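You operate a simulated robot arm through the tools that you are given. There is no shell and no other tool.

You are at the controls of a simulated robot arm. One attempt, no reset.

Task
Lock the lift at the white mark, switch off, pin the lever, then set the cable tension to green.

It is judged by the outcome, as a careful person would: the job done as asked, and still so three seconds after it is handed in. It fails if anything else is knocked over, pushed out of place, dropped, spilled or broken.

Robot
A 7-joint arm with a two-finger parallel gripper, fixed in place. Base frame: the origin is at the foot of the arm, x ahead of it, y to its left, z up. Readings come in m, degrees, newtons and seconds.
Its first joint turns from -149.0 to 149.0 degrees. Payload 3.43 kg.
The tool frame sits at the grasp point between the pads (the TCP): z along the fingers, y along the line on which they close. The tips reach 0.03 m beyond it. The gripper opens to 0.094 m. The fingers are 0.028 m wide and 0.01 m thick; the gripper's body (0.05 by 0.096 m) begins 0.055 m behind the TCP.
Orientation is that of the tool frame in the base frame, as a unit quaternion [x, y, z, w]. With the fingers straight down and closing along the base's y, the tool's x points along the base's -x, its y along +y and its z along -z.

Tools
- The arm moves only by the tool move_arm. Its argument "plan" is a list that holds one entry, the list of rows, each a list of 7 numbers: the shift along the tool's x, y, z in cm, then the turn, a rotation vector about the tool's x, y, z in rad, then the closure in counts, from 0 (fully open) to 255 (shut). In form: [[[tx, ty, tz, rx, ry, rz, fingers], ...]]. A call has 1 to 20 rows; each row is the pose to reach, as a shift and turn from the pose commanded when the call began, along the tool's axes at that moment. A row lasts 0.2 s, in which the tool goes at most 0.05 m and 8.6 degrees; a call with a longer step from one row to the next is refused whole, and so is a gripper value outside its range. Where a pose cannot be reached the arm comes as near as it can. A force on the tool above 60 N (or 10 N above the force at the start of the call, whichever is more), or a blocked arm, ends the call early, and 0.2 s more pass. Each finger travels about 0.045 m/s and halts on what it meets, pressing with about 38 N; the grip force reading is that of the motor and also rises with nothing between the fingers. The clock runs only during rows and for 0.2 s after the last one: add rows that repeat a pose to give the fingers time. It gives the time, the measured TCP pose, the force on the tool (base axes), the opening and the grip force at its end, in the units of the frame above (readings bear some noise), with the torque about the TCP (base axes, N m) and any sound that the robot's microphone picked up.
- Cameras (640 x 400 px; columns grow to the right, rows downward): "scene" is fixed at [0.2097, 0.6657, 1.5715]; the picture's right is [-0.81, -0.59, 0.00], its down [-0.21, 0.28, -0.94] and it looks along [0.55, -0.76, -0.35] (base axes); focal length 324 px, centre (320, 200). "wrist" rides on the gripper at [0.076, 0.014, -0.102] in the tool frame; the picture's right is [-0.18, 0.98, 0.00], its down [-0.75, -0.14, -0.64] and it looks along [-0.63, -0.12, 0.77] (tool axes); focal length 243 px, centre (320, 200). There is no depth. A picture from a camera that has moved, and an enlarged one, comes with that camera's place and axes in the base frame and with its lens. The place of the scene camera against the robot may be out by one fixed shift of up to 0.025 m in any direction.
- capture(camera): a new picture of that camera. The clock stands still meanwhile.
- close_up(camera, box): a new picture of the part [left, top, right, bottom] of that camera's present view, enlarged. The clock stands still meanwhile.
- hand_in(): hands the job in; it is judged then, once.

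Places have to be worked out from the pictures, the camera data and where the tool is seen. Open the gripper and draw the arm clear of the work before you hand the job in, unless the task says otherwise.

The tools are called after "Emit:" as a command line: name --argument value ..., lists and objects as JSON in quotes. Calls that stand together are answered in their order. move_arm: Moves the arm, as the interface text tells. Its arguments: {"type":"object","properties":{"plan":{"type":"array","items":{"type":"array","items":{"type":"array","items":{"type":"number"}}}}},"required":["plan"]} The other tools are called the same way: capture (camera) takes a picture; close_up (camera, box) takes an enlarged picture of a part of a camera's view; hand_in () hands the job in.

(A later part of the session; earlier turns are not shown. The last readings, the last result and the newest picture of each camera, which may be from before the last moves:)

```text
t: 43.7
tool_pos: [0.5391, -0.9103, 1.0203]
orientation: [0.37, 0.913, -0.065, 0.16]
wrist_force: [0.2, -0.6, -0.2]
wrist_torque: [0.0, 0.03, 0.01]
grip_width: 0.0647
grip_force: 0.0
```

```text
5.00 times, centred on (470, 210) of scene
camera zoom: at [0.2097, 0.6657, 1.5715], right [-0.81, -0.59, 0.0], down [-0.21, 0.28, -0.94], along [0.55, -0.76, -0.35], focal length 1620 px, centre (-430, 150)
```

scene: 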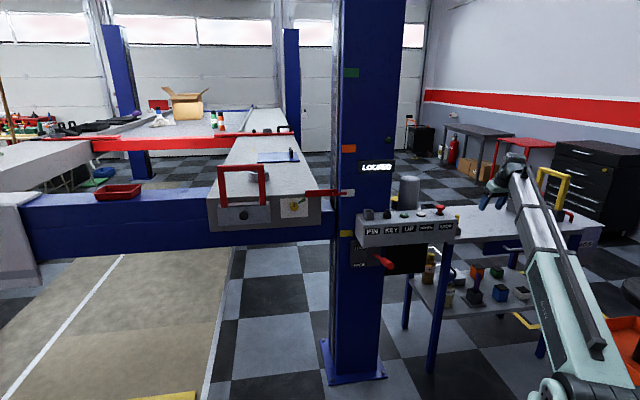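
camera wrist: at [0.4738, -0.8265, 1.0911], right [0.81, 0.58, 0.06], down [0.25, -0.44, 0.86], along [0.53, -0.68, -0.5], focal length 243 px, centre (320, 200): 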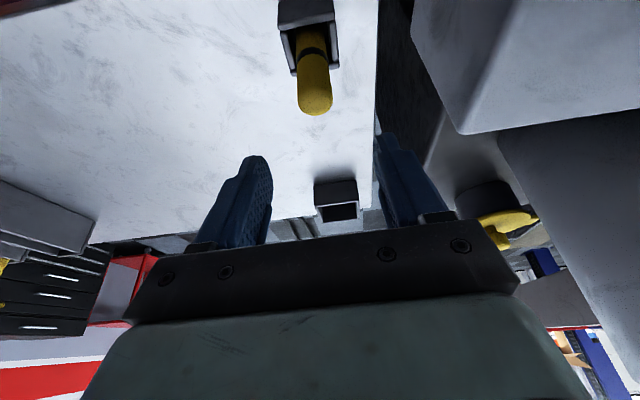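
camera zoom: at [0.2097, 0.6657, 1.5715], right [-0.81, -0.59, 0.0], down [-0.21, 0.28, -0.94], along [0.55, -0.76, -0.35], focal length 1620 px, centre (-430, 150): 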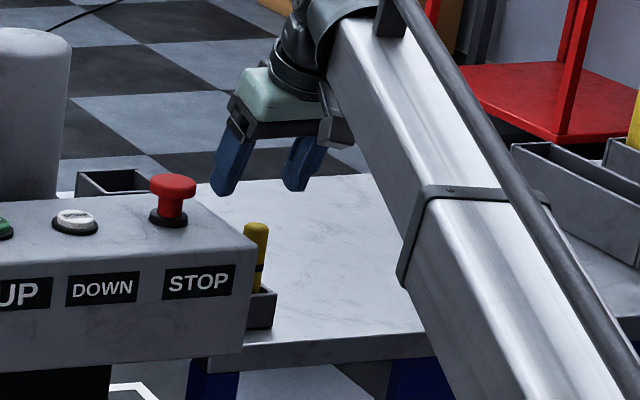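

The pin is aligned within about 1–2 mm. I descend vertically 8.5 cm so the pads surround the pin above the holder rim.

Emit:
move_arm --plan '[[[0.7, 0.1, 2, 0, 0, 0, 80], [1.4, 0.1, 4, 0, 0, 0, 80], [2.1, 0.1, 6, 0, 0, 0, 80], [2.6, 0.1, 7.2, 0, 0, 0, 80], [2.9, 0.1, 8, 0, 0, 0, 80], [2.9, 0.1, 8, 0, 0, 0, 80]]]'

Emit:
capture --camera "wrist"

Emit:
close_up --camera "scene" --box '[420, 170, 520, 250]'

```text
t: 45.1
tool_pos: [0.5406, -0.9084, 0.9353]
orientation: [0.37, 0.913, -0.066, 0.161]
wrist_force: [-0.1, -0.6, -0.5]
wrist_torque: [0.0, -0.03, 0.0]
grip_width: 0.0646
grip_force: 0.0
```

```text
taken
camera wrist: at [0.4742, -0.8246, 1.0062], right [0.81, 0.58, 0.06], down [0.25, -0.44, 0.86], along [0.53, -0.68, -0.5], focal length 243 px, centre (320, 200)
```

wrist: 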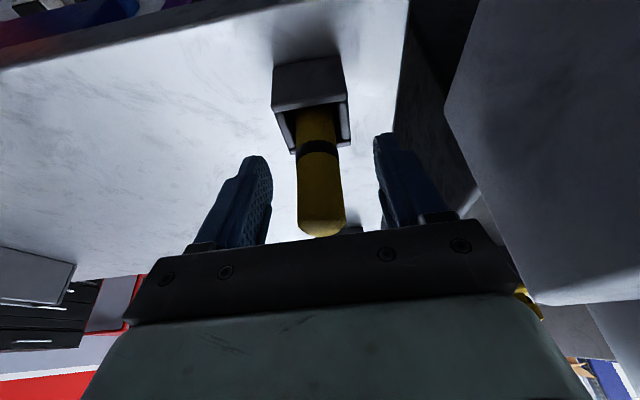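

```text
5.00 times, centred on (470, 210) of scene
camera zoom: at [0.2097, 0.6657, 1.5715], right [-0.81, -0.59, 0.0], down [-0.21, 0.28, -0.94], along [0.55, -0.76, -0.35], focal length 1620 px, centre (-430, 150)
```

zoom: 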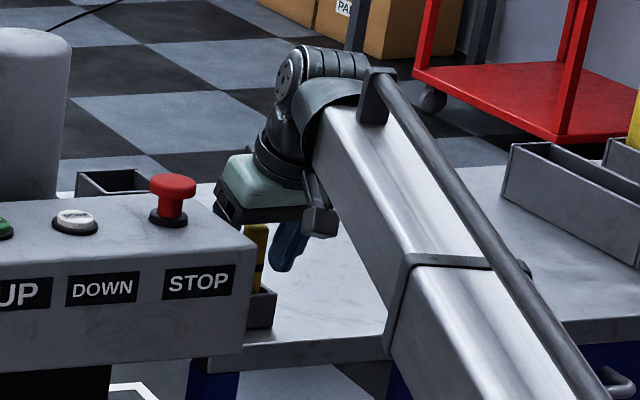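

The pin is centred between the fingers. I close on it.

Emit:
move_arm --plan '[[[0, 0, 0, 0, 0, 0, 150], [0, 0, 0, 0, 0, 0, 255], [0, 0, 0, 0, 0, 0, 255], [0, 0, 0, 0, 0, 0, 255], [0, 0, 0, 0, 0, 0, 255]]]'

Emit:
capture --camera "wrist"

```text
t: 46.3
tool_pos: [0.5408, -0.908, 0.9356]
orientation: [0.37, 0.913, -0.064, 0.161]
wrist_force: [-0.5, -0.5, 0.0]
wrist_torque: [0.02, -0.01, -0.01]
grip_width: 0.024
grip_force: 37.6
```

```text
taken
camera wrist: at [0.4743, -0.8246, 1.0062], right [0.81, 0.58, 0.06], down [0.25, -0.44, 0.86], along [0.53, -0.68, -0.5], focal length 243 px, centre (320, 200)
```

wrist: 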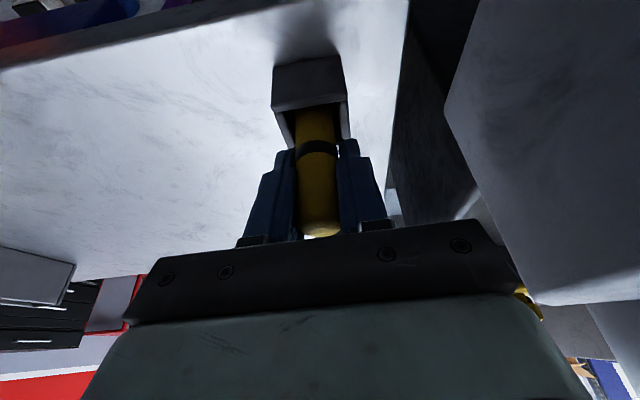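

Gripped at 2.4 cm, matching the pin. I lift it straight up out of the holder and then retract toward the robot.

Emit:
move_arm --plan '[[[-1.03, 0, -2.82, 0, 0, 0, 255], [-2.05, 0, -5.63, 0, 0, 0, 255], [-3.08, 0, -8.45, 0, 0, 0, 255], [-4.1, 0, -11.3, 0, 0, 0, 255], [-1.5, 0, -14.34, 0, 0, 0, 255], [1.1, 0, -17.4, 0, 0, 0, 255], [3.7, 0, -20.5, 0, 0, 0, 255], [6.3, 0, -23.6, 0, 0, 0, 255], [9.72, 0, -25.9, 0, 0, 0, 255], [9.72, 0, -25.9, 0, 0, 0, 255]]]'

Emit:
capture --camera "wrist"

Emit:
capture --camera "scene"

```text
t: 48.5
tool_pos: [0.4117, -0.7825, 1.146]
orientation: [0.371, 0.912, -0.064, 0.162]
wrist_force: [-1.4, 0.5, -1.0]
wrist_torque: [-0.03, 0.0, -0.01]
grip_width: 0.0241
grip_force: 38.0
```

```text
taken
camera wrist: at [0.3453, -0.6995, 1.2169], right [0.81, 0.58, 0.06], down [0.25, -0.44, 0.86], along [0.53, -0.68, -0.51], focal length 243 px, centre (320, 200)
```

wrist: 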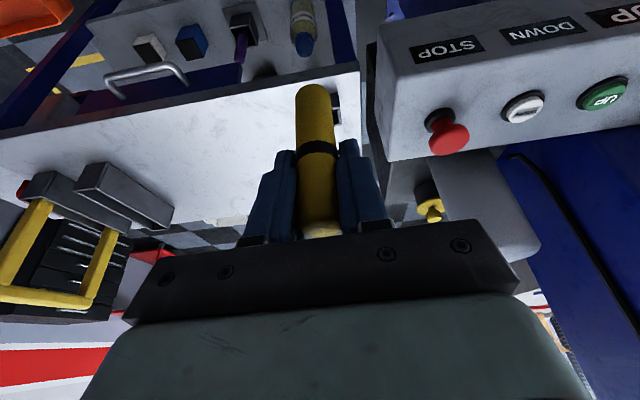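

```text
taken
```

scene: 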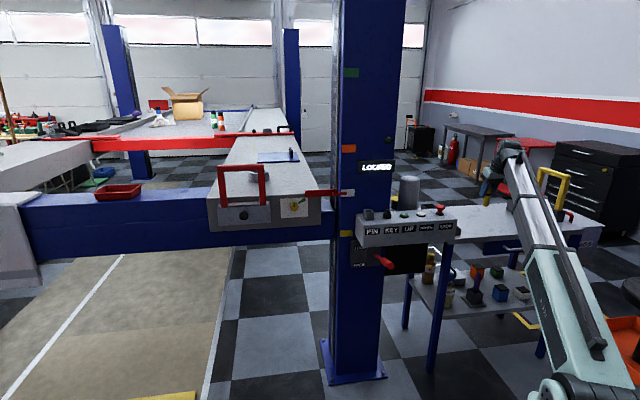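

The pin hangs vertically, with its lower end about 7.9 cm below the TCP. I carry it along the front of the panel to face the PIN socket.

Emit:
move_arm --plan '[[[0.1, 4.2, 0, 0, 0, 0, 255], [0.2, 8.4, 0, 0, 0, 0, 255], [0.3, 12.6, -0.1, 0, 0, 0, 255], [0.4, 16.8, -0.1, 0, 0, 0, 255], [0.6, 21, -0.2, 0, 0, 0, 255], [0.7, 25.2, -0.2, 0, 0, 0, 255], [0.8, 29.4, -0.3, 0, 0, 0, 255], [0.9, 33.6, -0.3, 0, 0, 0, 255], [1, 37.8, -0.4, 0, 0, 0, 255], [1.1, 42, -0.4, 0, 0, 0, 255], [1.2, 46.4, -0.5, 0, 0, 0, 255], [1.2, 46.4, -0.5, 0, 0, 0, 255]]]'

Emit:
capture --camera "wrist"

Emit:
capture --camera "scene"

```text
t: 51.1
tool_pos: [0.7263, -0.4414, 1.1471]
orientation: [0.372, 0.912, -0.066, 0.161]
wrist_force: [0.9, 0.1, -0.7]
wrist_torque: [-0.01, 0.01, 0.02]
grip_width: 0.0237
grip_force: 37.7
```

```text
taken
camera wrist: at [0.6593, -0.3573, 1.217], right [0.81, 0.58, 0.06], down [0.25, -0.44, 0.86], along [0.53, -0.68, -0.5], focal length 243 px, centre (320, 200)
```

wrist: 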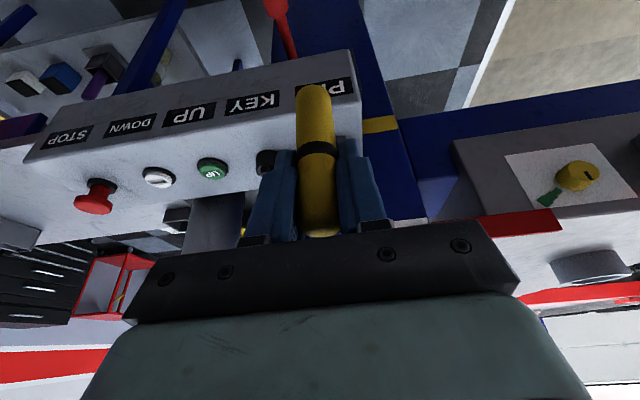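

```text
taken
```

scene: 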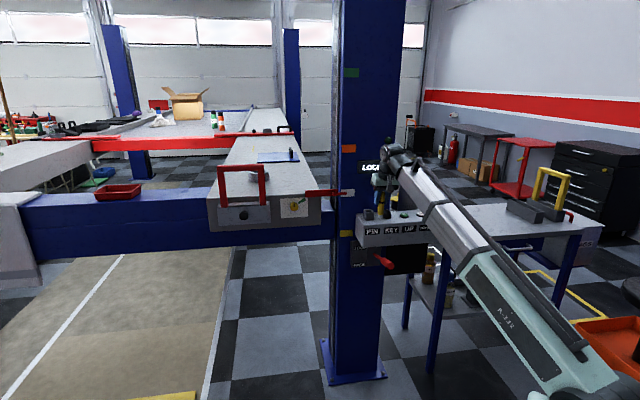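

The socket is hidden behind the gripper from here, so I shift 11 cm to the right to see the PIN socket and measure it.

Emit:
move_arm --plan '[[[0, -4, 0, 0, 0, 0, 255], [0, -8, 0, 0, 0, 0, 255], [0, -11.5, 0, 0, 0, 0, 255], [0, -11.5, 0, 0, 0, 0, 255]]]'

Emit:
capture --camera "wrist"

Emit:
close_up --camera "wrist" --box '[380, 110, 500, 210]'

```text
t: 52.1
tool_pos: [0.6453, -0.5244, 1.1463]
orientation: [0.37, 0.913, -0.064, 0.161]
wrist_force: [0.6, 0.0, -0.7]
wrist_torque: [0.0, -0.05, 0.02]
grip_width: 0.0233
grip_force: 37.5
```

```text
taken
camera wrist: at [0.5795, -0.4404, 1.2174], right [0.81, 0.58, 0.06], down [0.25, -0.44, 0.86], along [0.53, -0.68, -0.5], focal length 243 px, centre (320, 200)
```

wrist: 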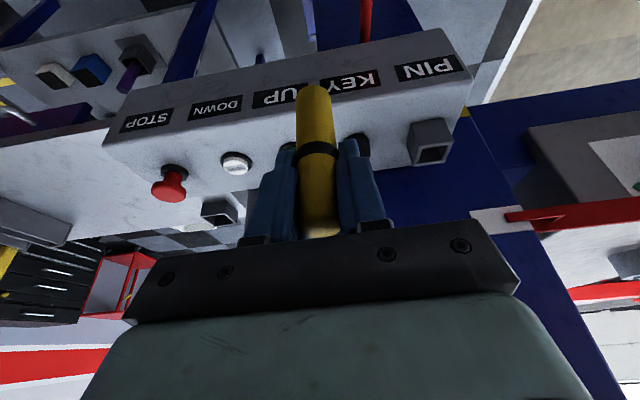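

```text
4.00 times, centred on (440, 160) of wrist
camera zoom: at [0.5795, -0.4404, 1.2174], right [0.81, 0.58, 0.06], down [0.25, -0.44, 0.86], along [0.53, -0.68, -0.5], focal length 970 px, centre (-160, 360)
```

zoom: 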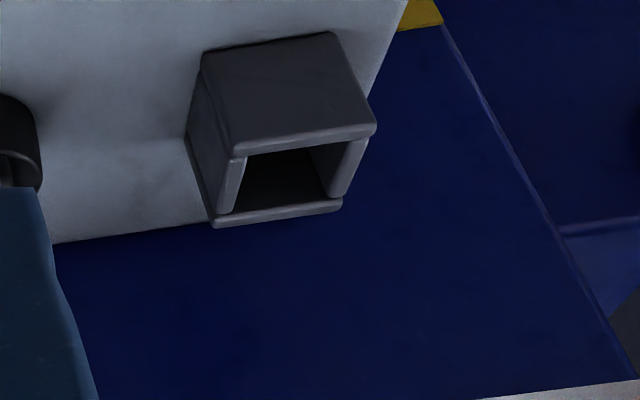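

The socket is clear here: rim centre at about (0.826, -0.5365), rim z≈1.032, about 3.8 cm square outside. I move the pin over the socket at the current height, with its lower end 3.5 cm above the rim.

Emit:
move_arm --plan '[[[-2.6, 2.35, 0.95, 0, 0, 0, 255], [-5.2, 4.7, 1.9, 0, 0, 0, 255], [-7.8, 7.05, 2.84, 0, 0, 0, 255], [-10.4, 9.4, 3.78, 0, 0, 0, 255], [-12, 10.9, 4.38, 0, 0, 0, 255], [-12.93, 11.75, 4.72, 0, 0, 0, 255], [-12.93, 11.75, 4.72, 0, 0, 0, 255]]]'

Emit:
capture --camera "wrist"

Emit:
close_up --camera "wrist" --box '[260, 40, 380, 140]'

Emit:
close_up --camera "scene" --box '[330, 150, 430, 230]'

```text
t: 53.7
tool_pos: [0.8269, -0.5358, 1.1457]
orientation: [0.37, 0.913, -0.065, 0.161]
wrist_force: [0.8, -0.3, -1.4]
wrist_torque: [-0.02, -0.05, 0.02]
grip_width: 0.0231
grip_force: 37.7
```

```text
taken
camera wrist: at [0.761, -0.4518, 1.2168], right [0.81, 0.58, 0.06], down [0.25, -0.44, 0.86], along [0.53, -0.68, -0.5], focal length 243 px, centre (320, 200)
```

wrist: 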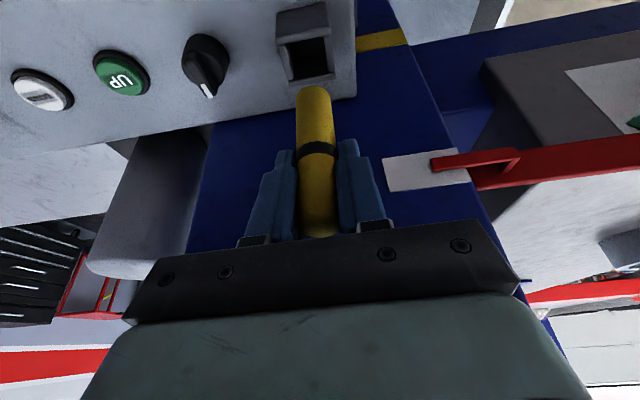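

```text
4.00 times, centred on (320, 90) of wrist
camera zoom: at [0.761, -0.4518, 1.2168], right [0.81, 0.58, 0.06], down [0.25, -0.44, 0.86], along [0.53, -0.68, -0.5], focal length 970 px, centre (320, 640)
```

zoom: 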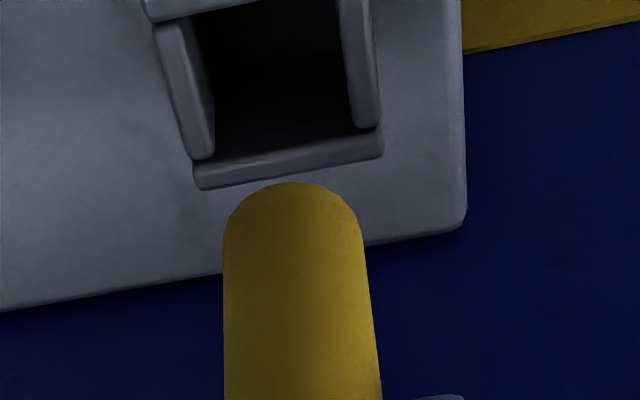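

```text
5.00 times, centred on (380, 190) of scene
camera zoom: at [0.2097, 0.6657, 1.5715], right [-0.81, -0.59, 0.0], down [-0.21, 0.28, -0.94], along [0.55, -0.76, -0.35], focal length 1620 px, centre (20, 250)
```

zoom: 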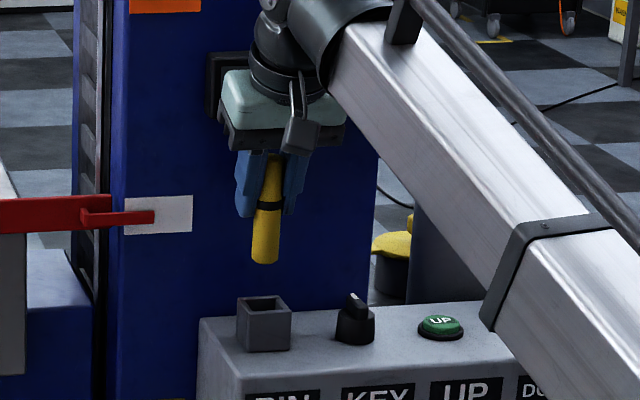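

Emit:
close_up --camera "wrist" --box '[255, 0, 375, 90]'

Emit:
close_up --camera "scene" --box '[355, 175, 405, 225]'

```text
4.44 times, centred on (315, 45) of wrist
camera zoom: at [0.761, -0.4518, 1.2168], right [0.81, 0.58, 0.06], down [0.25, -0.44, 0.86], along [0.53, -0.68, -0.5], focal length 1078 px, centre (342, 889)
```

zoom: 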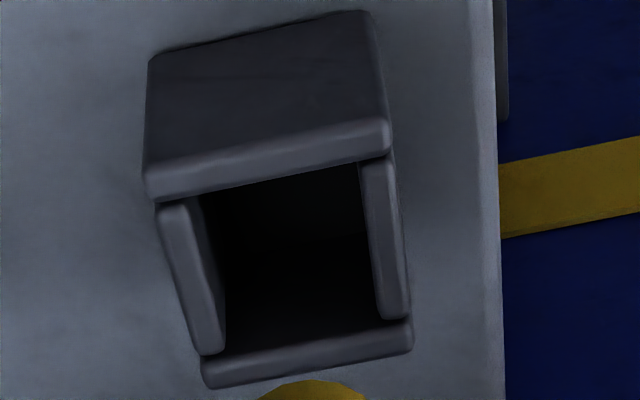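

```text
8.00 times, centred on (380, 200) of scene
camera zoom: at [0.2097, 0.6657, 1.5715], right [-0.81, -0.59, 0.0], down [-0.21, 0.28, -0.94], along [0.55, -0.76, -0.35], focal length 2592 px, centre (-160, 200)
```

zoom: 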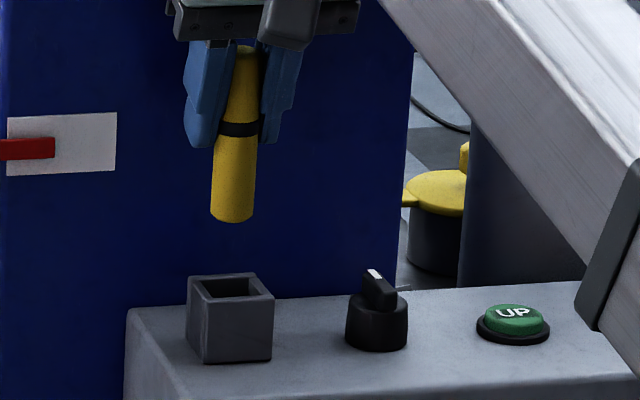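

Two-view triangulation puts the socket opening centre at (0.824, -0.5354), so the pin needs to shift about 1.7 mm right and 2.5 mm toward me. I apply that and lower 2.8 cm, to just above the rim.

Emit:
move_arm --plan '[[[0.25, -0.17, -0.09, 0, 0, 0, 255], [0.25, -0.17, -0.09, 0, 0, 0, 255], [0.6, -0.17, 0.85, 0, 0, 0, 255], [0.93, -0.17, 1.78, 0, 0, 0, 255], [1.21, -0.17, 2.54, 0, 0, 0, 255], [1.21, -0.17, 2.54, 0, 0, 0, 255]]]'

Emit:
close_up --camera "wrist" --box '[255, 20, 375, 120]'

Emit:
close_up --camera "scene" --box '[355, 175, 405, 225]'

```text
t: 55.1
tool_pos: [0.824, -0.5344, 1.1177]
orientation: [0.371, 0.912, -0.066, 0.161]
wrist_force: [0.5, -0.4, -0.9]
wrist_torque: [0.01, 0.01, -0.06]
grip_width: 0.0232
grip_force: 37.5
```

```text
4.00 times, centred on (315, 70) of wrist
camera zoom: at [0.7571, -0.4513, 1.1887], right [0.81, 0.58, 0.06], down [0.25, -0.44, 0.86], along [0.53, -0.68, -0.5], focal length 970 px, centre (340, 720)
```

zoom: 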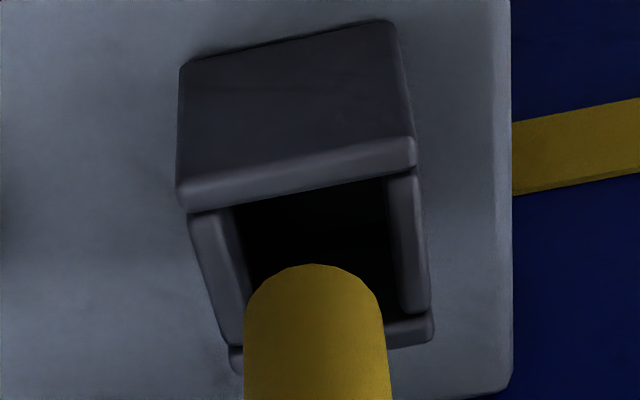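

```text
8.00 times, centred on (380, 200) of scene
camera zoom: at [0.2097, 0.6657, 1.5715], right [-0.81, -0.59, 0.0], down [-0.21, 0.28, -0.94], along [0.55, -0.76, -0.35], focal length 2592 px, centre (-160, 200)
```

zoom: 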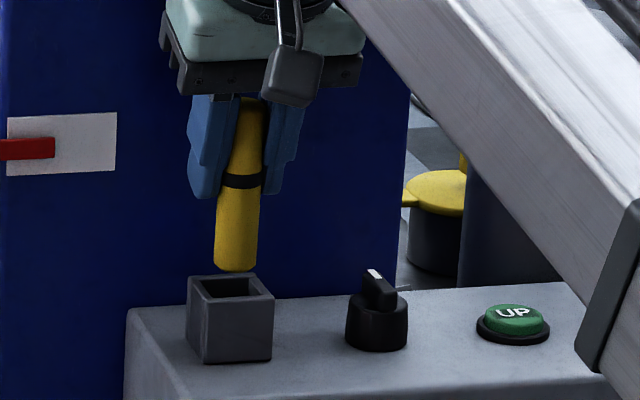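

The pin axis now projects within about half a millimetre of the opening centre. I lower it 4 cm into the socket, checking the force.

Emit:
move_arm --plan '[[[0.34, 0.03, 0.94, 0, 0, 0, 255], [0.68, 0.03, 1.88, 0, 0, 0, 255], [1.03, 0.03, 2.82, 0, 0, 0, 255], [1.37, 0.03, 3.76, 0, 0, 0, 255], [1.37, 0.03, 3.76, 0, 0, 0, 255]]]'

Emit:
close_up --camera "wrist" --box '[255, 40, 375, 140]'

Emit:
close_up --camera "scene" --box '[355, 175, 405, 225]'

```text
t: 56.3
tool_pos: [0.8226, -0.5355, 1.0777]
orientation: [0.371, 0.912, -0.066, 0.161]
wrist_force: [-0.5, 0.0, -1.9]
wrist_torque: [-0.03, 0.0, 0.0]
grip_width: 0.0232
grip_force: 37.9
```

```text
4.00 times, centred on (315, 90) of wrist
camera zoom: at [0.7571, -0.4508, 1.1485], right [0.81, 0.58, 0.06], down [0.25, -0.44, 0.86], along [0.53, -0.68, -0.5], focal length 970 px, centre (340, 640)
```

zoom: 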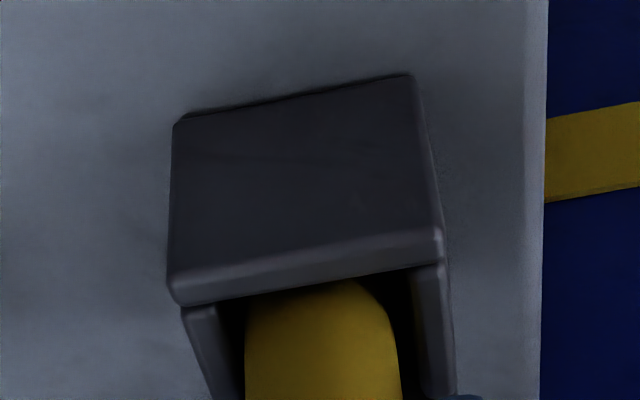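

```text
8.00 times, centred on (380, 200) of scene
camera zoom: at [0.2097, 0.6657, 1.5715], right [-0.81, -0.59, 0.0], down [-0.21, 0.28, -0.94], along [0.55, -0.76, -0.35], focal length 2592 px, centre (-160, 200)
```

zoom: 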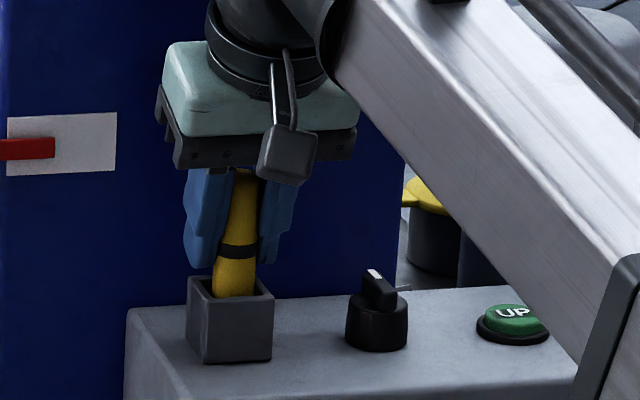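

The pin is in the socket with no side force. I lower the last centimetre gently until it bottoms out.

Emit:
move_arm --plan '[[[0.14, 0, 0.38, 0, 0, 0, 255], [0.24, 0, 0.66, 0, 0, 0, 255], [0.31, 0, 0.85, 0, 0, 0, 255], [0.31, 0, 0.85, 0, 0, 0, 255]]]'

Emit:
close_up --camera "scene" --box '[355, 175, 405, 225]'

```text
t: 57.3
tool_pos: [0.8218, -0.5339, 1.0725]
orientation: [0.371, 0.912, -0.065, 0.163]
wrist_force: [0.3, 1.8, 49.6]
wrist_torque: [0.45, 0.49, 0.12]
grip_width: 0.0242
grip_force: 38.4
```

```text
8.00 times, centred on (380, 200) of scene
camera zoom: at [0.2097, 0.6657, 1.5715], right [-0.81, -0.59, 0.0], down [-0.21, 0.28, -0.94], along [0.55, -0.76, -0.35], focal length 2592 px, centre (-160, 200)
```

zoom: 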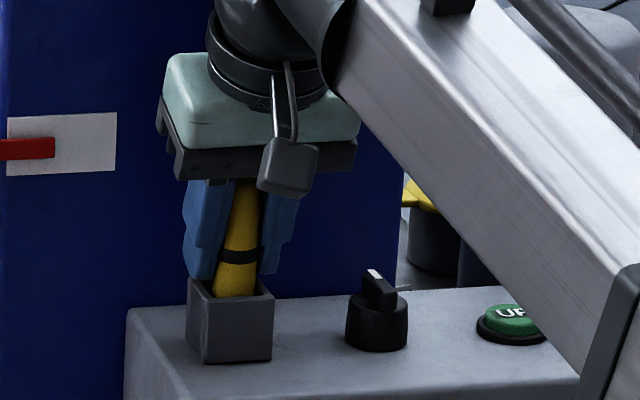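

Bottomed out (50 N upward). I relieve the pressure slightly, open the fingers, and then rise straight up clear of the pin.

Emit:
move_arm --plan '[[[-0.13, 0, -0.36, 0, 0, 0, 255], [-0.13, 0, -0.36, 0, 0, 0, 180], [-0.13, 0, -0.36, 0, 0, 0, 100], [-0.13, 0, -0.36, 0, 0, 0, 80], [-0.13, 0, -0.36, 0, 0, 0, 80]]]'

Emit:
close_up --camera "scene" --box '[355, 175, 405, 225]'

Emit:
capture --camera "wrist"

```text
t: 58.5
tool_pos: [0.8239, -0.5343, 1.071]
orientation: [0.37, 0.913, -0.064, 0.16]
wrist_force: [-0.1, 0.0, 1.0]
wrist_torque: [-0.01, 0.0, 0.0]
grip_width: 0.0645
grip_force: 0.1
```

```text
8.00 times, centred on (380, 200) of scene
camera zoom: at [0.2097, 0.6657, 1.5715], right [-0.81, -0.59, 0.0], down [-0.21, 0.28, -0.94], along [0.55, -0.76, -0.35], focal length 2592 px, centre (-160, 200)
```

zoom: 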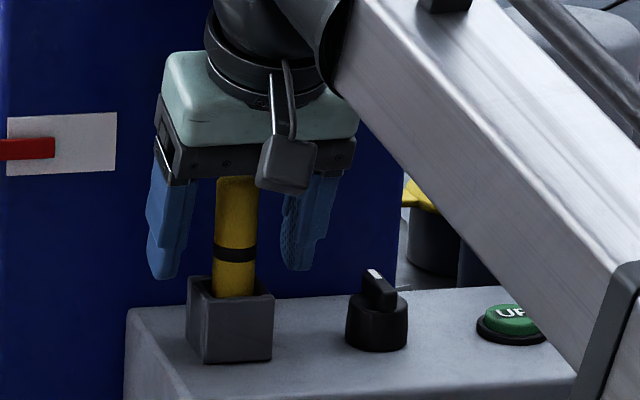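

```text
taken
camera wrist: at [0.7571, -0.4507, 1.1434], right [0.81, 0.58, 0.06], down [0.25, -0.44, 0.86], along [0.53, -0.68, -0.51], focal length 243 px, centre (320, 200)
```

wrist: 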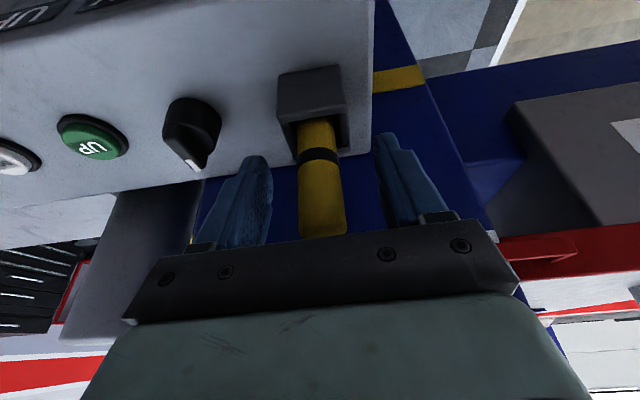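

The pin stands in the socket by itself. I rise vertically and retract toward the robot.

Emit:
move_arm --plan '[[[-1.03, 0, -2.82, 0, 0, 0, 80], [-2.05, 0, -5.63, 0, 0, 0, 80], [-3.08, 0, -8.45, 0, 0, 0, 80], [0.68, 0, -9.82, 0, 0, 0, 80], [4.43, 0, -11.19, 0, 0, 0, 80], [8.19, 0, -12.55, 0, 0, 0, 80], [8.19, 0, -12.55, 0, 0, 0, 80]]]'

Emit:
capture --camera "scene"

Emit:
capture --camera "wrist"

Emit:
close_up --camera "scene" --box '[270, 165, 350, 215]'

Emit:
close_up --camera "scene" --box '[340, 150, 460, 280]'

```text
t: 60.1
tool_pos: [0.7391, -0.4502, 1.1628]
orientation: [0.372, 0.912, -0.065, 0.162]
wrist_force: [-0.4, 0.3, 0.0]
wrist_torque: [0.0, 0.01, 0.0]
grip_width: 0.0645
grip_force: 0.2
```

```text
taken
```

scene: 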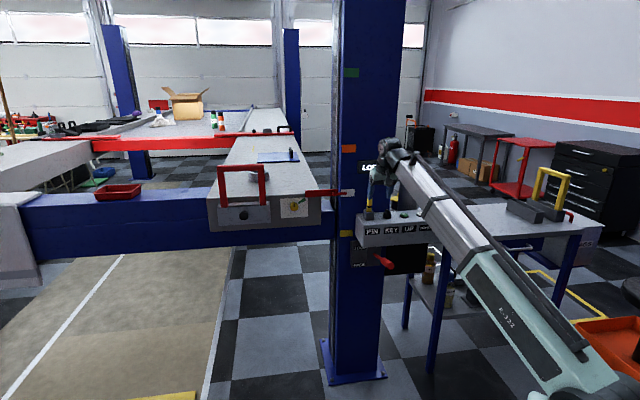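

```text
taken
camera wrist: at [0.6723, -0.3669, 1.2341], right [0.81, 0.58, 0.06], down [0.25, -0.44, 0.86], along [0.53, -0.68, -0.51], focal length 243 px, centre (320, 200)
```

wrist: 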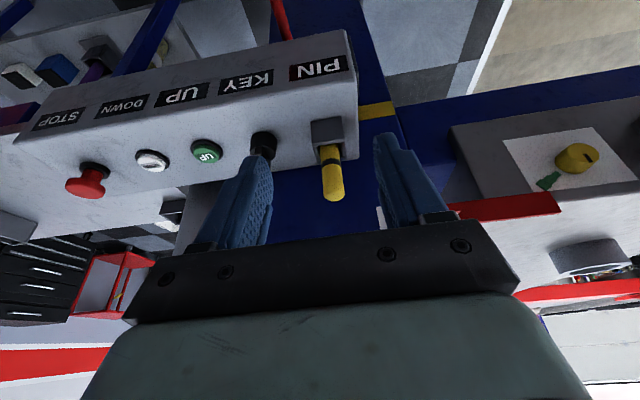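

```text
8.00 times, centred on (310, 190) of scene
camera zoom: at [0.2097, 0.6657, 1.5715], right [-0.81, -0.59, 0.0], down [-0.21, 0.28, -0.94], along [0.55, -0.76, -0.35], focal length 2592 px, centre (400, 280)
```

zoom: 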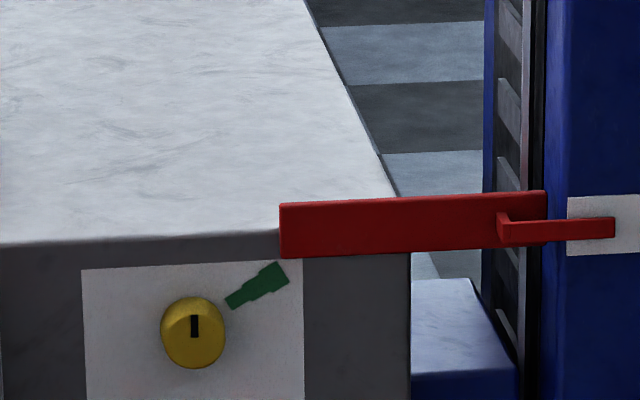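

```text
3.08 times, centred on (400, 215) of scene
camera zoom: at [0.2097, 0.6657, 1.5715], right [-0.81, -0.59, 0.0], down [-0.21, 0.28, -0.94], along [0.55, -0.76, -0.35], focal length 997 px, centre (74, 154)
```

zoom: 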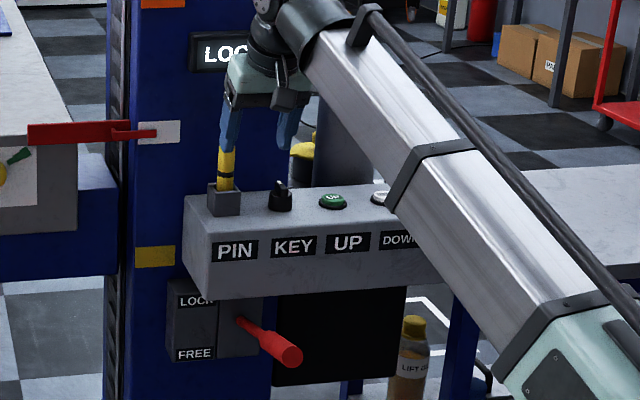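

Lift locked, power off, lever pinned. Next is the tension knob: the index is at 12 o'clock and the green mark at about 55° clockwise. The knob face is near (1.104, -0.363, 1.04). I need a horizontal tool, so I lean the tool from 20° to 90° here in free space.

Emit:
move_arm --plan '[[[0.5, 0, -0.2, 0, -0.12, 0, 80], [1, 0, -0.4, 0, -0.24, 0, 80], [1.5, 0, -0.6, 0, -0.36, 0, 80], [2, 0, -0.8, 0, -0.48, 0, 80], [2, 0, -0.8, 0, -0.6, 0, 80], [2, 0, -0.8, 0, -0.72, 0, 80], [2, 0, -0.8, 0, -0.84, 0, 80], [2, 0, -0.8, 0, -0.96, 0, 80], [2, 0, -0.8, 0, -1.08, 0, 80], [2, 0, -0.8, 0, -1.22, 0, 80], [2, 0, -0.8, 0, -1.22, 0, 80]]]'

Emit:
capture --camera "scene"

Emit:
capture --camera "wrist"

```text
t: 62.5
tool_pos: [0.7217, -0.4363, 1.1645]
orientation: [0.266, 0.655, -0.265, 0.655]
wrist_force: [0.9, 0.1, 0.4]
wrist_torque: [0.02, -0.04, -0.02]
grip_width: 0.0648
grip_force: 0.1
```

```text
taken
```

scene: 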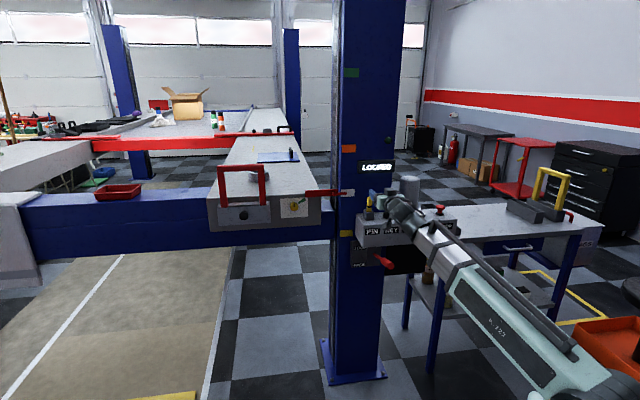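

```text
taken
camera wrist: at [0.6591, -0.355, 1.0879], right [0.68, 0.7, 0.19], down [-0.56, 0.35, 0.75], along [0.47, -0.62, 0.63], focal length 243 px, centre (320, 200)
```

wrist: 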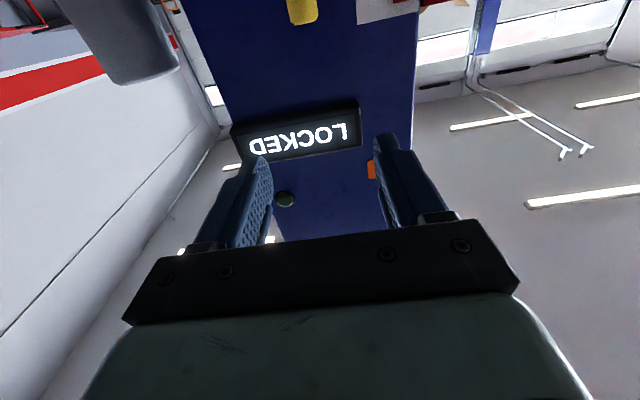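

The tool is now exactly horizontal, pointing at the lift. I move across in front of the post to a stand-off about 12 cm in front of the tension knob.

Emit:
move_arm --plan '[[[0.5, 3.3, 0.3, 0, 0, 0, 40], [1.5, 6.6, 1, 0, 0, 0, 40], [2.7, 9.9, 2, 0, 0, 0, 40], [4, 13.2, 3.2, 0, 0, 0, 40], [5.3, 16.5, 4.4, 0, 0, 0, 40], [6.6, 19.8, 5.6, 0, 0, 0, 40], [8, 23, 6.8, 0, 0, 0, 40], [9.5, 26.2, 8.2, 0, 0, 0, 40], [11, 29.4, 9.5, 0, 0, 0, 40], [12.45, 32.35, 10.75, 0, 0, 0, 40], [12.45, 32.35, 10.75, 0, 0, 0, 40]]]'

Emit:
capture --camera "scene"

Emit:
capture --camera "wrist"

Emit:
close_up --camera "scene" --box '[200, 140, 380, 260]'

```text
t: 64.9
tool_pos: [1.0255, -0.2791, 1.0383]
orientation: [0.268, 0.655, -0.266, 0.654]
wrist_force: [0.5, -0.3, 0.0]
wrist_torque: [0.0, -0.01, 0.03]
grip_width: 0.0793
grip_force: 0.1
```

```text
taken
```

scene: 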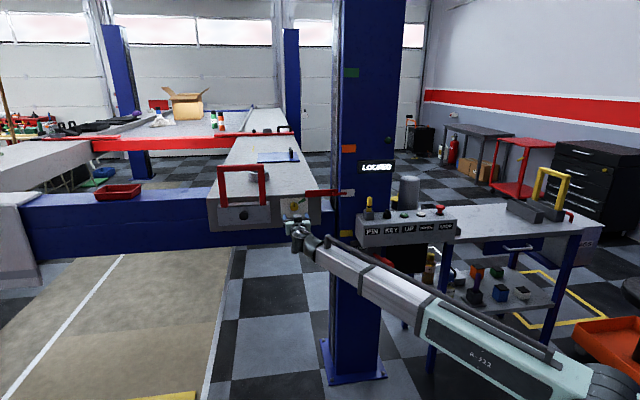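

```text
taken
camera wrist: at [0.9617, -0.1977, 0.9624], right [0.69, 0.7, 0.18], down [-0.56, 0.35, 0.75], along [0.47, -0.62, 0.63], focal length 243 px, centre (320, 200)
```

wrist: 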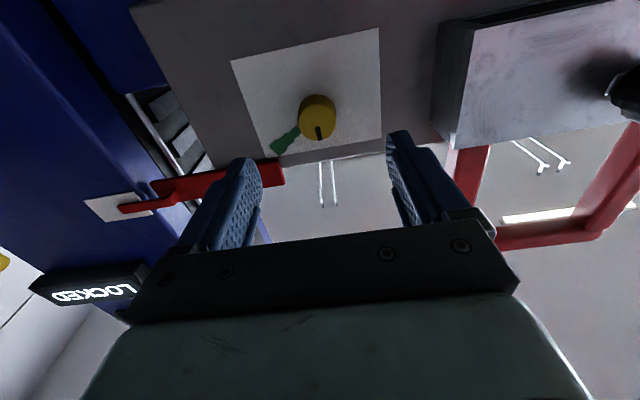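

```text
3.33 times, centred on (290, 200) of scene
camera zoom: at [0.2097, 0.6657, 1.5715], right [-0.81, -0.59, 0.0], down [-0.21, 0.28, -0.94], along [0.55, -0.76, -0.35], focal length 1080 px, centre (420, 200)
```

zoom: 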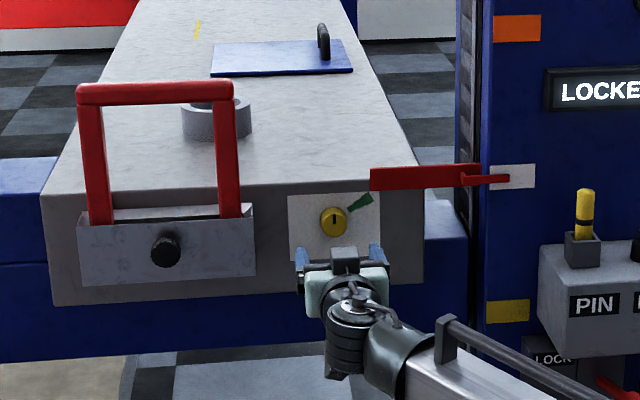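

The knob is well within view between the fingers. I zoom in to get the knob's centre, index and green mark precisely.

Emit:
close_up --camera "wrist" --box '[240, 60, 400, 170]'

Emit:
close_up --camera "scene" --box '[270, 180, 330, 230]'

```text
3.64 times, centred on (320, 115) of wrist
camera zoom: at [0.9617, -0.1977, 0.9624], right [0.69, 0.7, 0.18], down [-0.56, 0.35, 0.75], along [0.47, -0.62, 0.63], focal length 882 px, centre (320, 509)
```

zoom: 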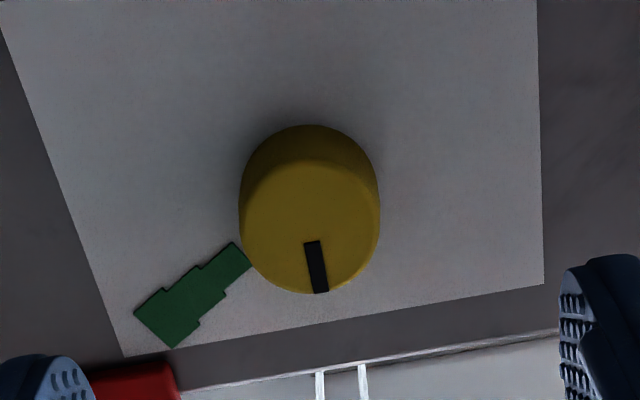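

```text
8.00 times, centred on (300, 205) of scene
camera zoom: at [0.2097, 0.6657, 1.5715], right [-0.81, -0.59, 0.0], down [-0.21, 0.28, -0.94], along [0.55, -0.76, -0.35], focal length 2592 px, centre (480, 160)
```

zoom: 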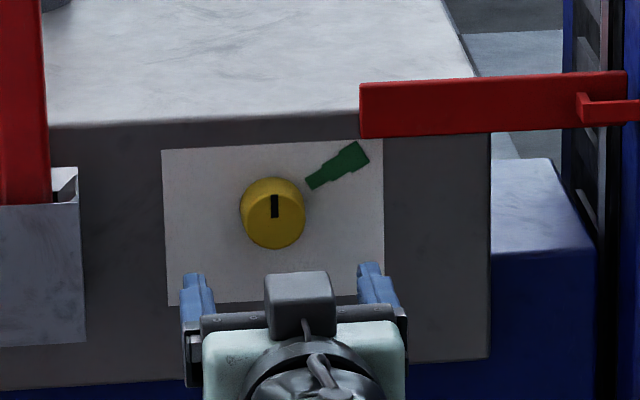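

Knob is 2.2 cm long, 3.6 cm diameter, nearly on the tool axis: about 2 mm right and a few mm up. I advance 6 cm with small corrections, then re-check.

Emit:
move_arm --plan '[[[-0.1, -0.18, 2, 0, 0, 0, 60], [-0.2, -0.18, 4, 0, 0, 0, 60], [-0.3, -0.18, 6, 0, 0, 0, 60], [-0.3, -0.18, 6, 0, 0, 0, 60]]]'

Emit:
close_up --camera "wrist" --box '[220, 80, 420, 220]'

Emit:
close_up --camera "scene" --box '[270, 180, 330, 230]'

```text
t: 65.9
tool_pos: [1.0674, -0.3213, 1.0431]
orientation: [0.267, 0.655, -0.266, 0.655]
wrist_force: [-0.1, 0.1, 0.2]
wrist_torque: [0.01, 0.03, -0.01]
grip_width: 0.0718
grip_force: 0.0
```

```text
2.86 times, centred on (320, 150) of wrist
camera zoom: at [1.003, -0.2409, 0.9663], right [0.69, 0.7, 0.18], down [-0.56, 0.35, 0.75], along [0.47, -0.62, 0.63], focal length 693 px, centre (320, 343)
```

zoom: 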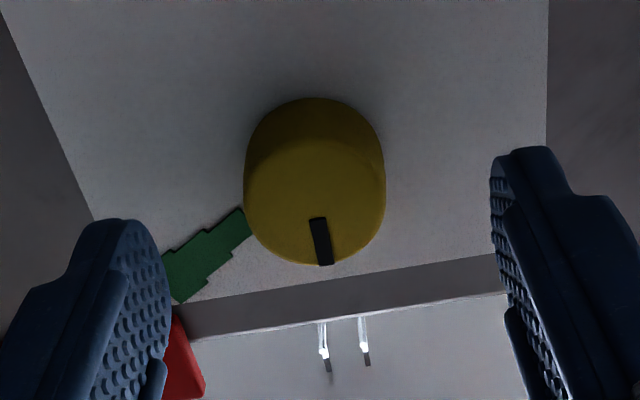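

```text
8.00 times, centred on (300, 205) of scene
camera zoom: at [0.2097, 0.6657, 1.5715], right [-0.81, -0.59, 0.0], down [-0.21, 0.28, -0.94], along [0.55, -0.76, -0.35], focal length 2592 px, centre (480, 160)
```

zoom: 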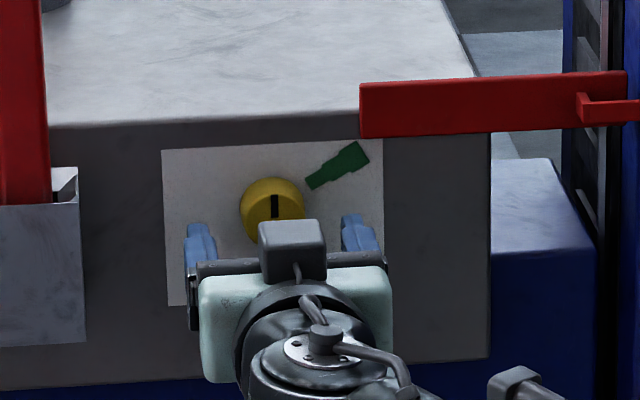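

Size and two-view estimates put the knob face about 6 cm ahead of the TCP and up to 1 cm above the tool axis. I advance 3 cm and re-measure against the fingertips.

Emit:
move_arm --plan '[[[-0.2, 0, 1.5, 0, 0, 0, 60], [-0.4, 0, 3, 0, 0, 0, 60], [-0.4, 0, 3, 0, 0, 0, 60]]]'

Emit:
close_up --camera "wrist" --box '[220, 80, 420, 220]'

Emit:
close_up --camera "scene" --box '[270, 180, 330, 230]'

```text
t: 66.7
tool_pos: [1.0884, -0.3424, 1.046]
orientation: [0.267, 0.655, -0.266, 0.654]
wrist_force: [-0.3, 0.1, -0.3]
wrist_torque: [0.03, 0.03, -0.02]
grip_width: 0.0719
grip_force: 0.1
```

```text
2.86 times, centred on (320, 150) of wrist
camera zoom: at [1.0252, -0.262, 0.97], right [0.69, 0.7, 0.18], down [-0.56, 0.35, 0.75], along [0.47, -0.62, 0.63], focal length 693 px, centre (320, 343)
```

zoom: 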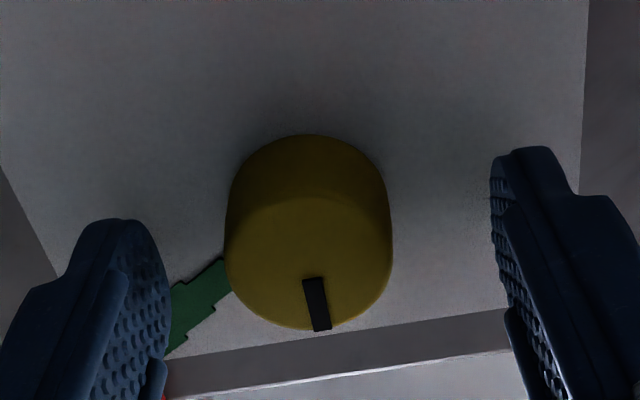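

```text
8.00 times, centred on (300, 205) of scene
camera zoom: at [0.2097, 0.6657, 1.5715], right [-0.81, -0.59, 0.0], down [-0.21, 0.28, -0.94], along [0.55, -0.76, -0.35], focal length 2592 px, centre (480, 160)
```

zoom: 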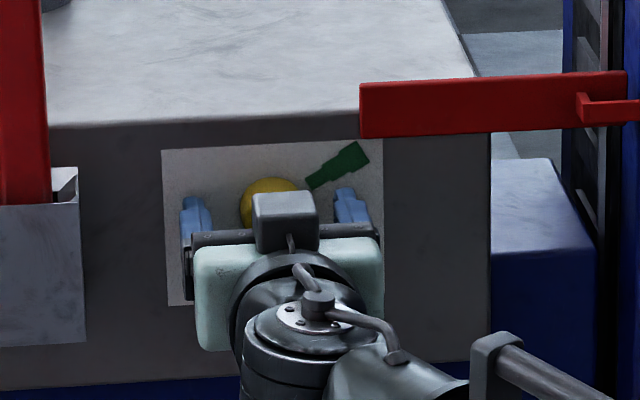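

The knob axis is about 5 mm above and 2 mm to the right of the tool axis. I correct and advance 1.3 cm so the pads overlap most of the knob.

Emit:
move_arm --plan '[[[-0.5, -0.2, 0, 0, 0, 0, 60], [-0.5, -0.2, 0.7, 0, 0, 0, 60], [-0.5, -0.2, 1.2, 0, 0, 0, 60], [-0.5, -0.2, 1.2, 0, 0, 0, 60]]]'

Emit:
close_up --camera "wrist" --box '[220, 80, 420, 220]'

```text
t: 67.7
tool_pos: [1.093, -0.3485, 1.0511]
orientation: [0.266, 0.656, -0.265, 0.655]
wrist_force: [-39.2, 37.5, -9.6]
wrist_torque: [0.09, -0.05, -2.29]
grip_width: 0.0724
grip_force: 0.2
```

```text
2.86 times, centred on (320, 150) of wrist
camera zoom: at [1.0291, -0.2682, 0.9757], right [0.69, 0.7, 0.19], down [-0.56, 0.35, 0.75], along [0.47, -0.62, 0.63], focal length 693 px, centre (320, 343)
```

zoom: 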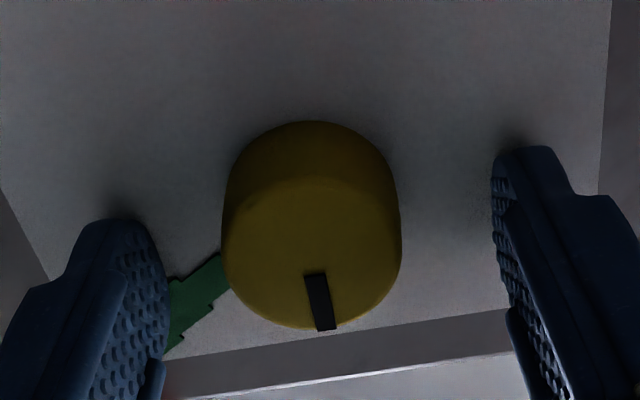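

The tips touched the plate (about 54 N, mainly on the right finger). I back off 4 mm and then close on the knob.

Emit:
move_arm --plan '[[[0, 0, -0.6, 0, 0, 0, 60], [0, 0, -0.6, 0, 0, 0, 60]]]'

Emit:
close_up --camera "wrist" --box '[220, 80, 420, 220]'

Emit:
close_up --camera "scene" --box '[270, 180, 330, 230]'

```text
t: 68.3
tool_pos: [1.0916, -0.3499, 1.0516]
orientation: [0.267, 0.656, -0.265, 0.655]
wrist_force: [-8.9, 9.0, -5.5]
wrist_torque: [0.3, -0.11, -0.58]
grip_width: 0.0719
grip_force: 0.0
```

```text
2.86 times, centred on (320, 150) of wrist
camera zoom: at [1.0288, -0.2684, 0.9757], right [0.69, 0.7, 0.19], down [-0.56, 0.35, 0.75], along [0.47, -0.62, 0.63], focal length 693 px, centre (320, 343)
```

zoom: 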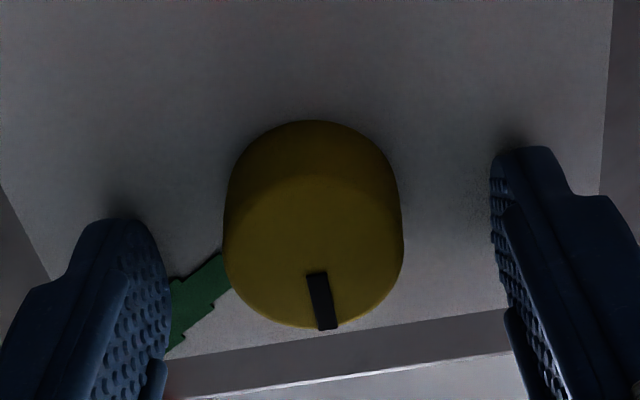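

```text
8.00 times, centred on (300, 205) of scene
camera zoom: at [0.2097, 0.6657, 1.5715], right [-0.81, -0.59, 0.0], down [-0.21, 0.28, -0.94], along [0.55, -0.76, -0.35], focal length 2592 px, centre (480, 160)
```

zoom: 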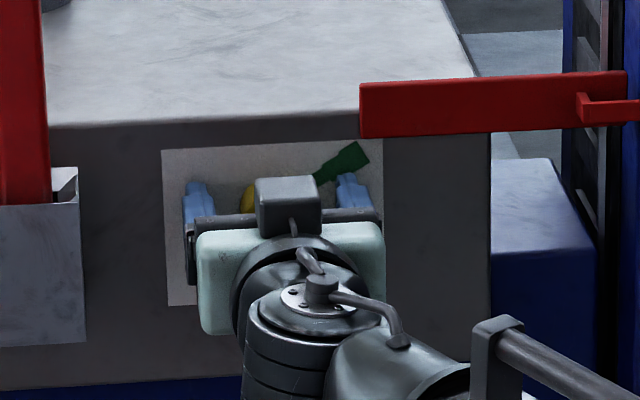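

Emit:
move_arm --plan '[[[0.2, 0, -0.25, 0, 0, 0, 60], [0.2, 0, -0.25, 0, 0, 0, 160], [0.2, 0, -0.25, 0, 0, 0, 255], [0.2, 0, -0.25, 0, 0, 0, 255], [0.2, 0, -0.25, 0, 0, 0, 255], [0.2, 0, -0.25, 0, 0, 0, 255]]]'

Emit:
close_up --camera "wrist" --box '[220, 80, 420, 220]'

```text
t: 69.7
tool_pos: [1.09, -0.3469, 1.0488]
orientation: [0.267, 0.656, -0.266, 0.654]
wrist_force: [2.8, -6.0, 3.9]
wrist_torque: [-0.08, -0.09, -0.09]
grip_width: 0.0355
grip_force: 44.5
```

```text
2.86 times, centred on (320, 150) of wrist
camera zoom: at [1.0262, -0.2663, 0.9737], right [0.69, 0.7, 0.18], down [-0.56, 0.35, 0.75], along [0.47, -0.62, 0.63], focal length 693 px, centre (320, 343)
```

zoom: 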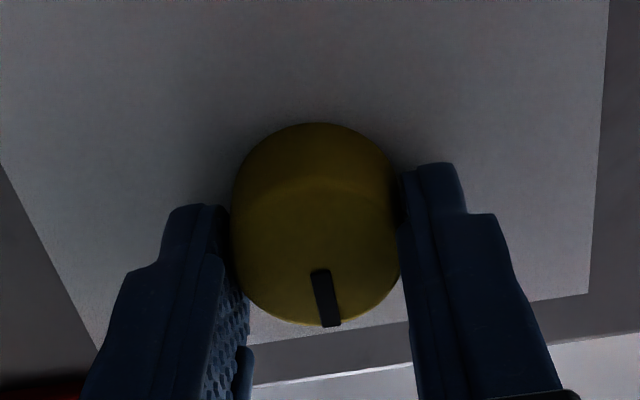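

Gripped at 3.55 cm with small forces. I turn clockwise (positive about the tool axis) by 15° first.

Emit:
move_arm --plan '[[[0, 0, 0, 0, 0, 0.13, 255], [0, 0, 0, 0, 0, 0.26, 255], [0, 0, 0, 0, 0, 0.26, 255]]]'

Emit:
close_up --camera "wrist" --box '[220, 80, 420, 220]'

Emit:
close_up --camera "scene" --box '[270, 180, 330, 230]'

```text
t: 70.5
tool_pos: [1.0877, -0.3479, 1.0485]
orientation: [0.351, 0.615, -0.177, 0.684]
wrist_force: [0.5, -12.7, 6.0]
wrist_torque: [-0.27, -0.28, -0.4]
grip_width: 0.0354
grip_force: 44.9
```

```text
2.86 times, centred on (320, 150) of wrist
camera zoom: at [1.039, -0.2532, 0.9799], right [0.63, 0.64, 0.43], down [-0.69, 0.21, 0.69], along [0.35, -0.74, 0.58], focal length 693 px, centre (320, 343)
```

zoom: 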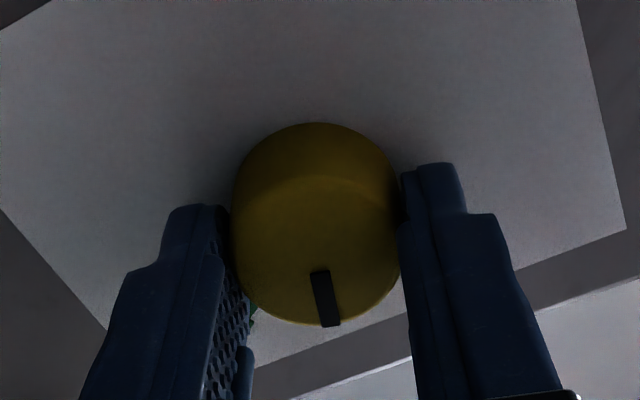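

```text
8.00 times, centred on (300, 205) of scene
camera zoom: at [0.2097, 0.6657, 1.5715], right [-0.81, -0.59, 0.0], down [-0.21, 0.28, -0.94], along [0.55, -0.76, -0.35], focal length 2592 px, centre (480, 160)
```

zoom: 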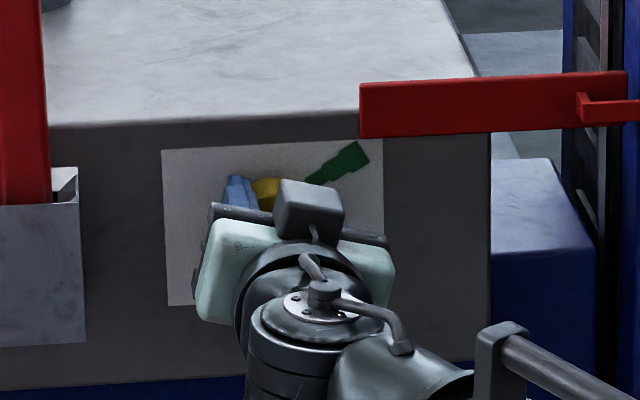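

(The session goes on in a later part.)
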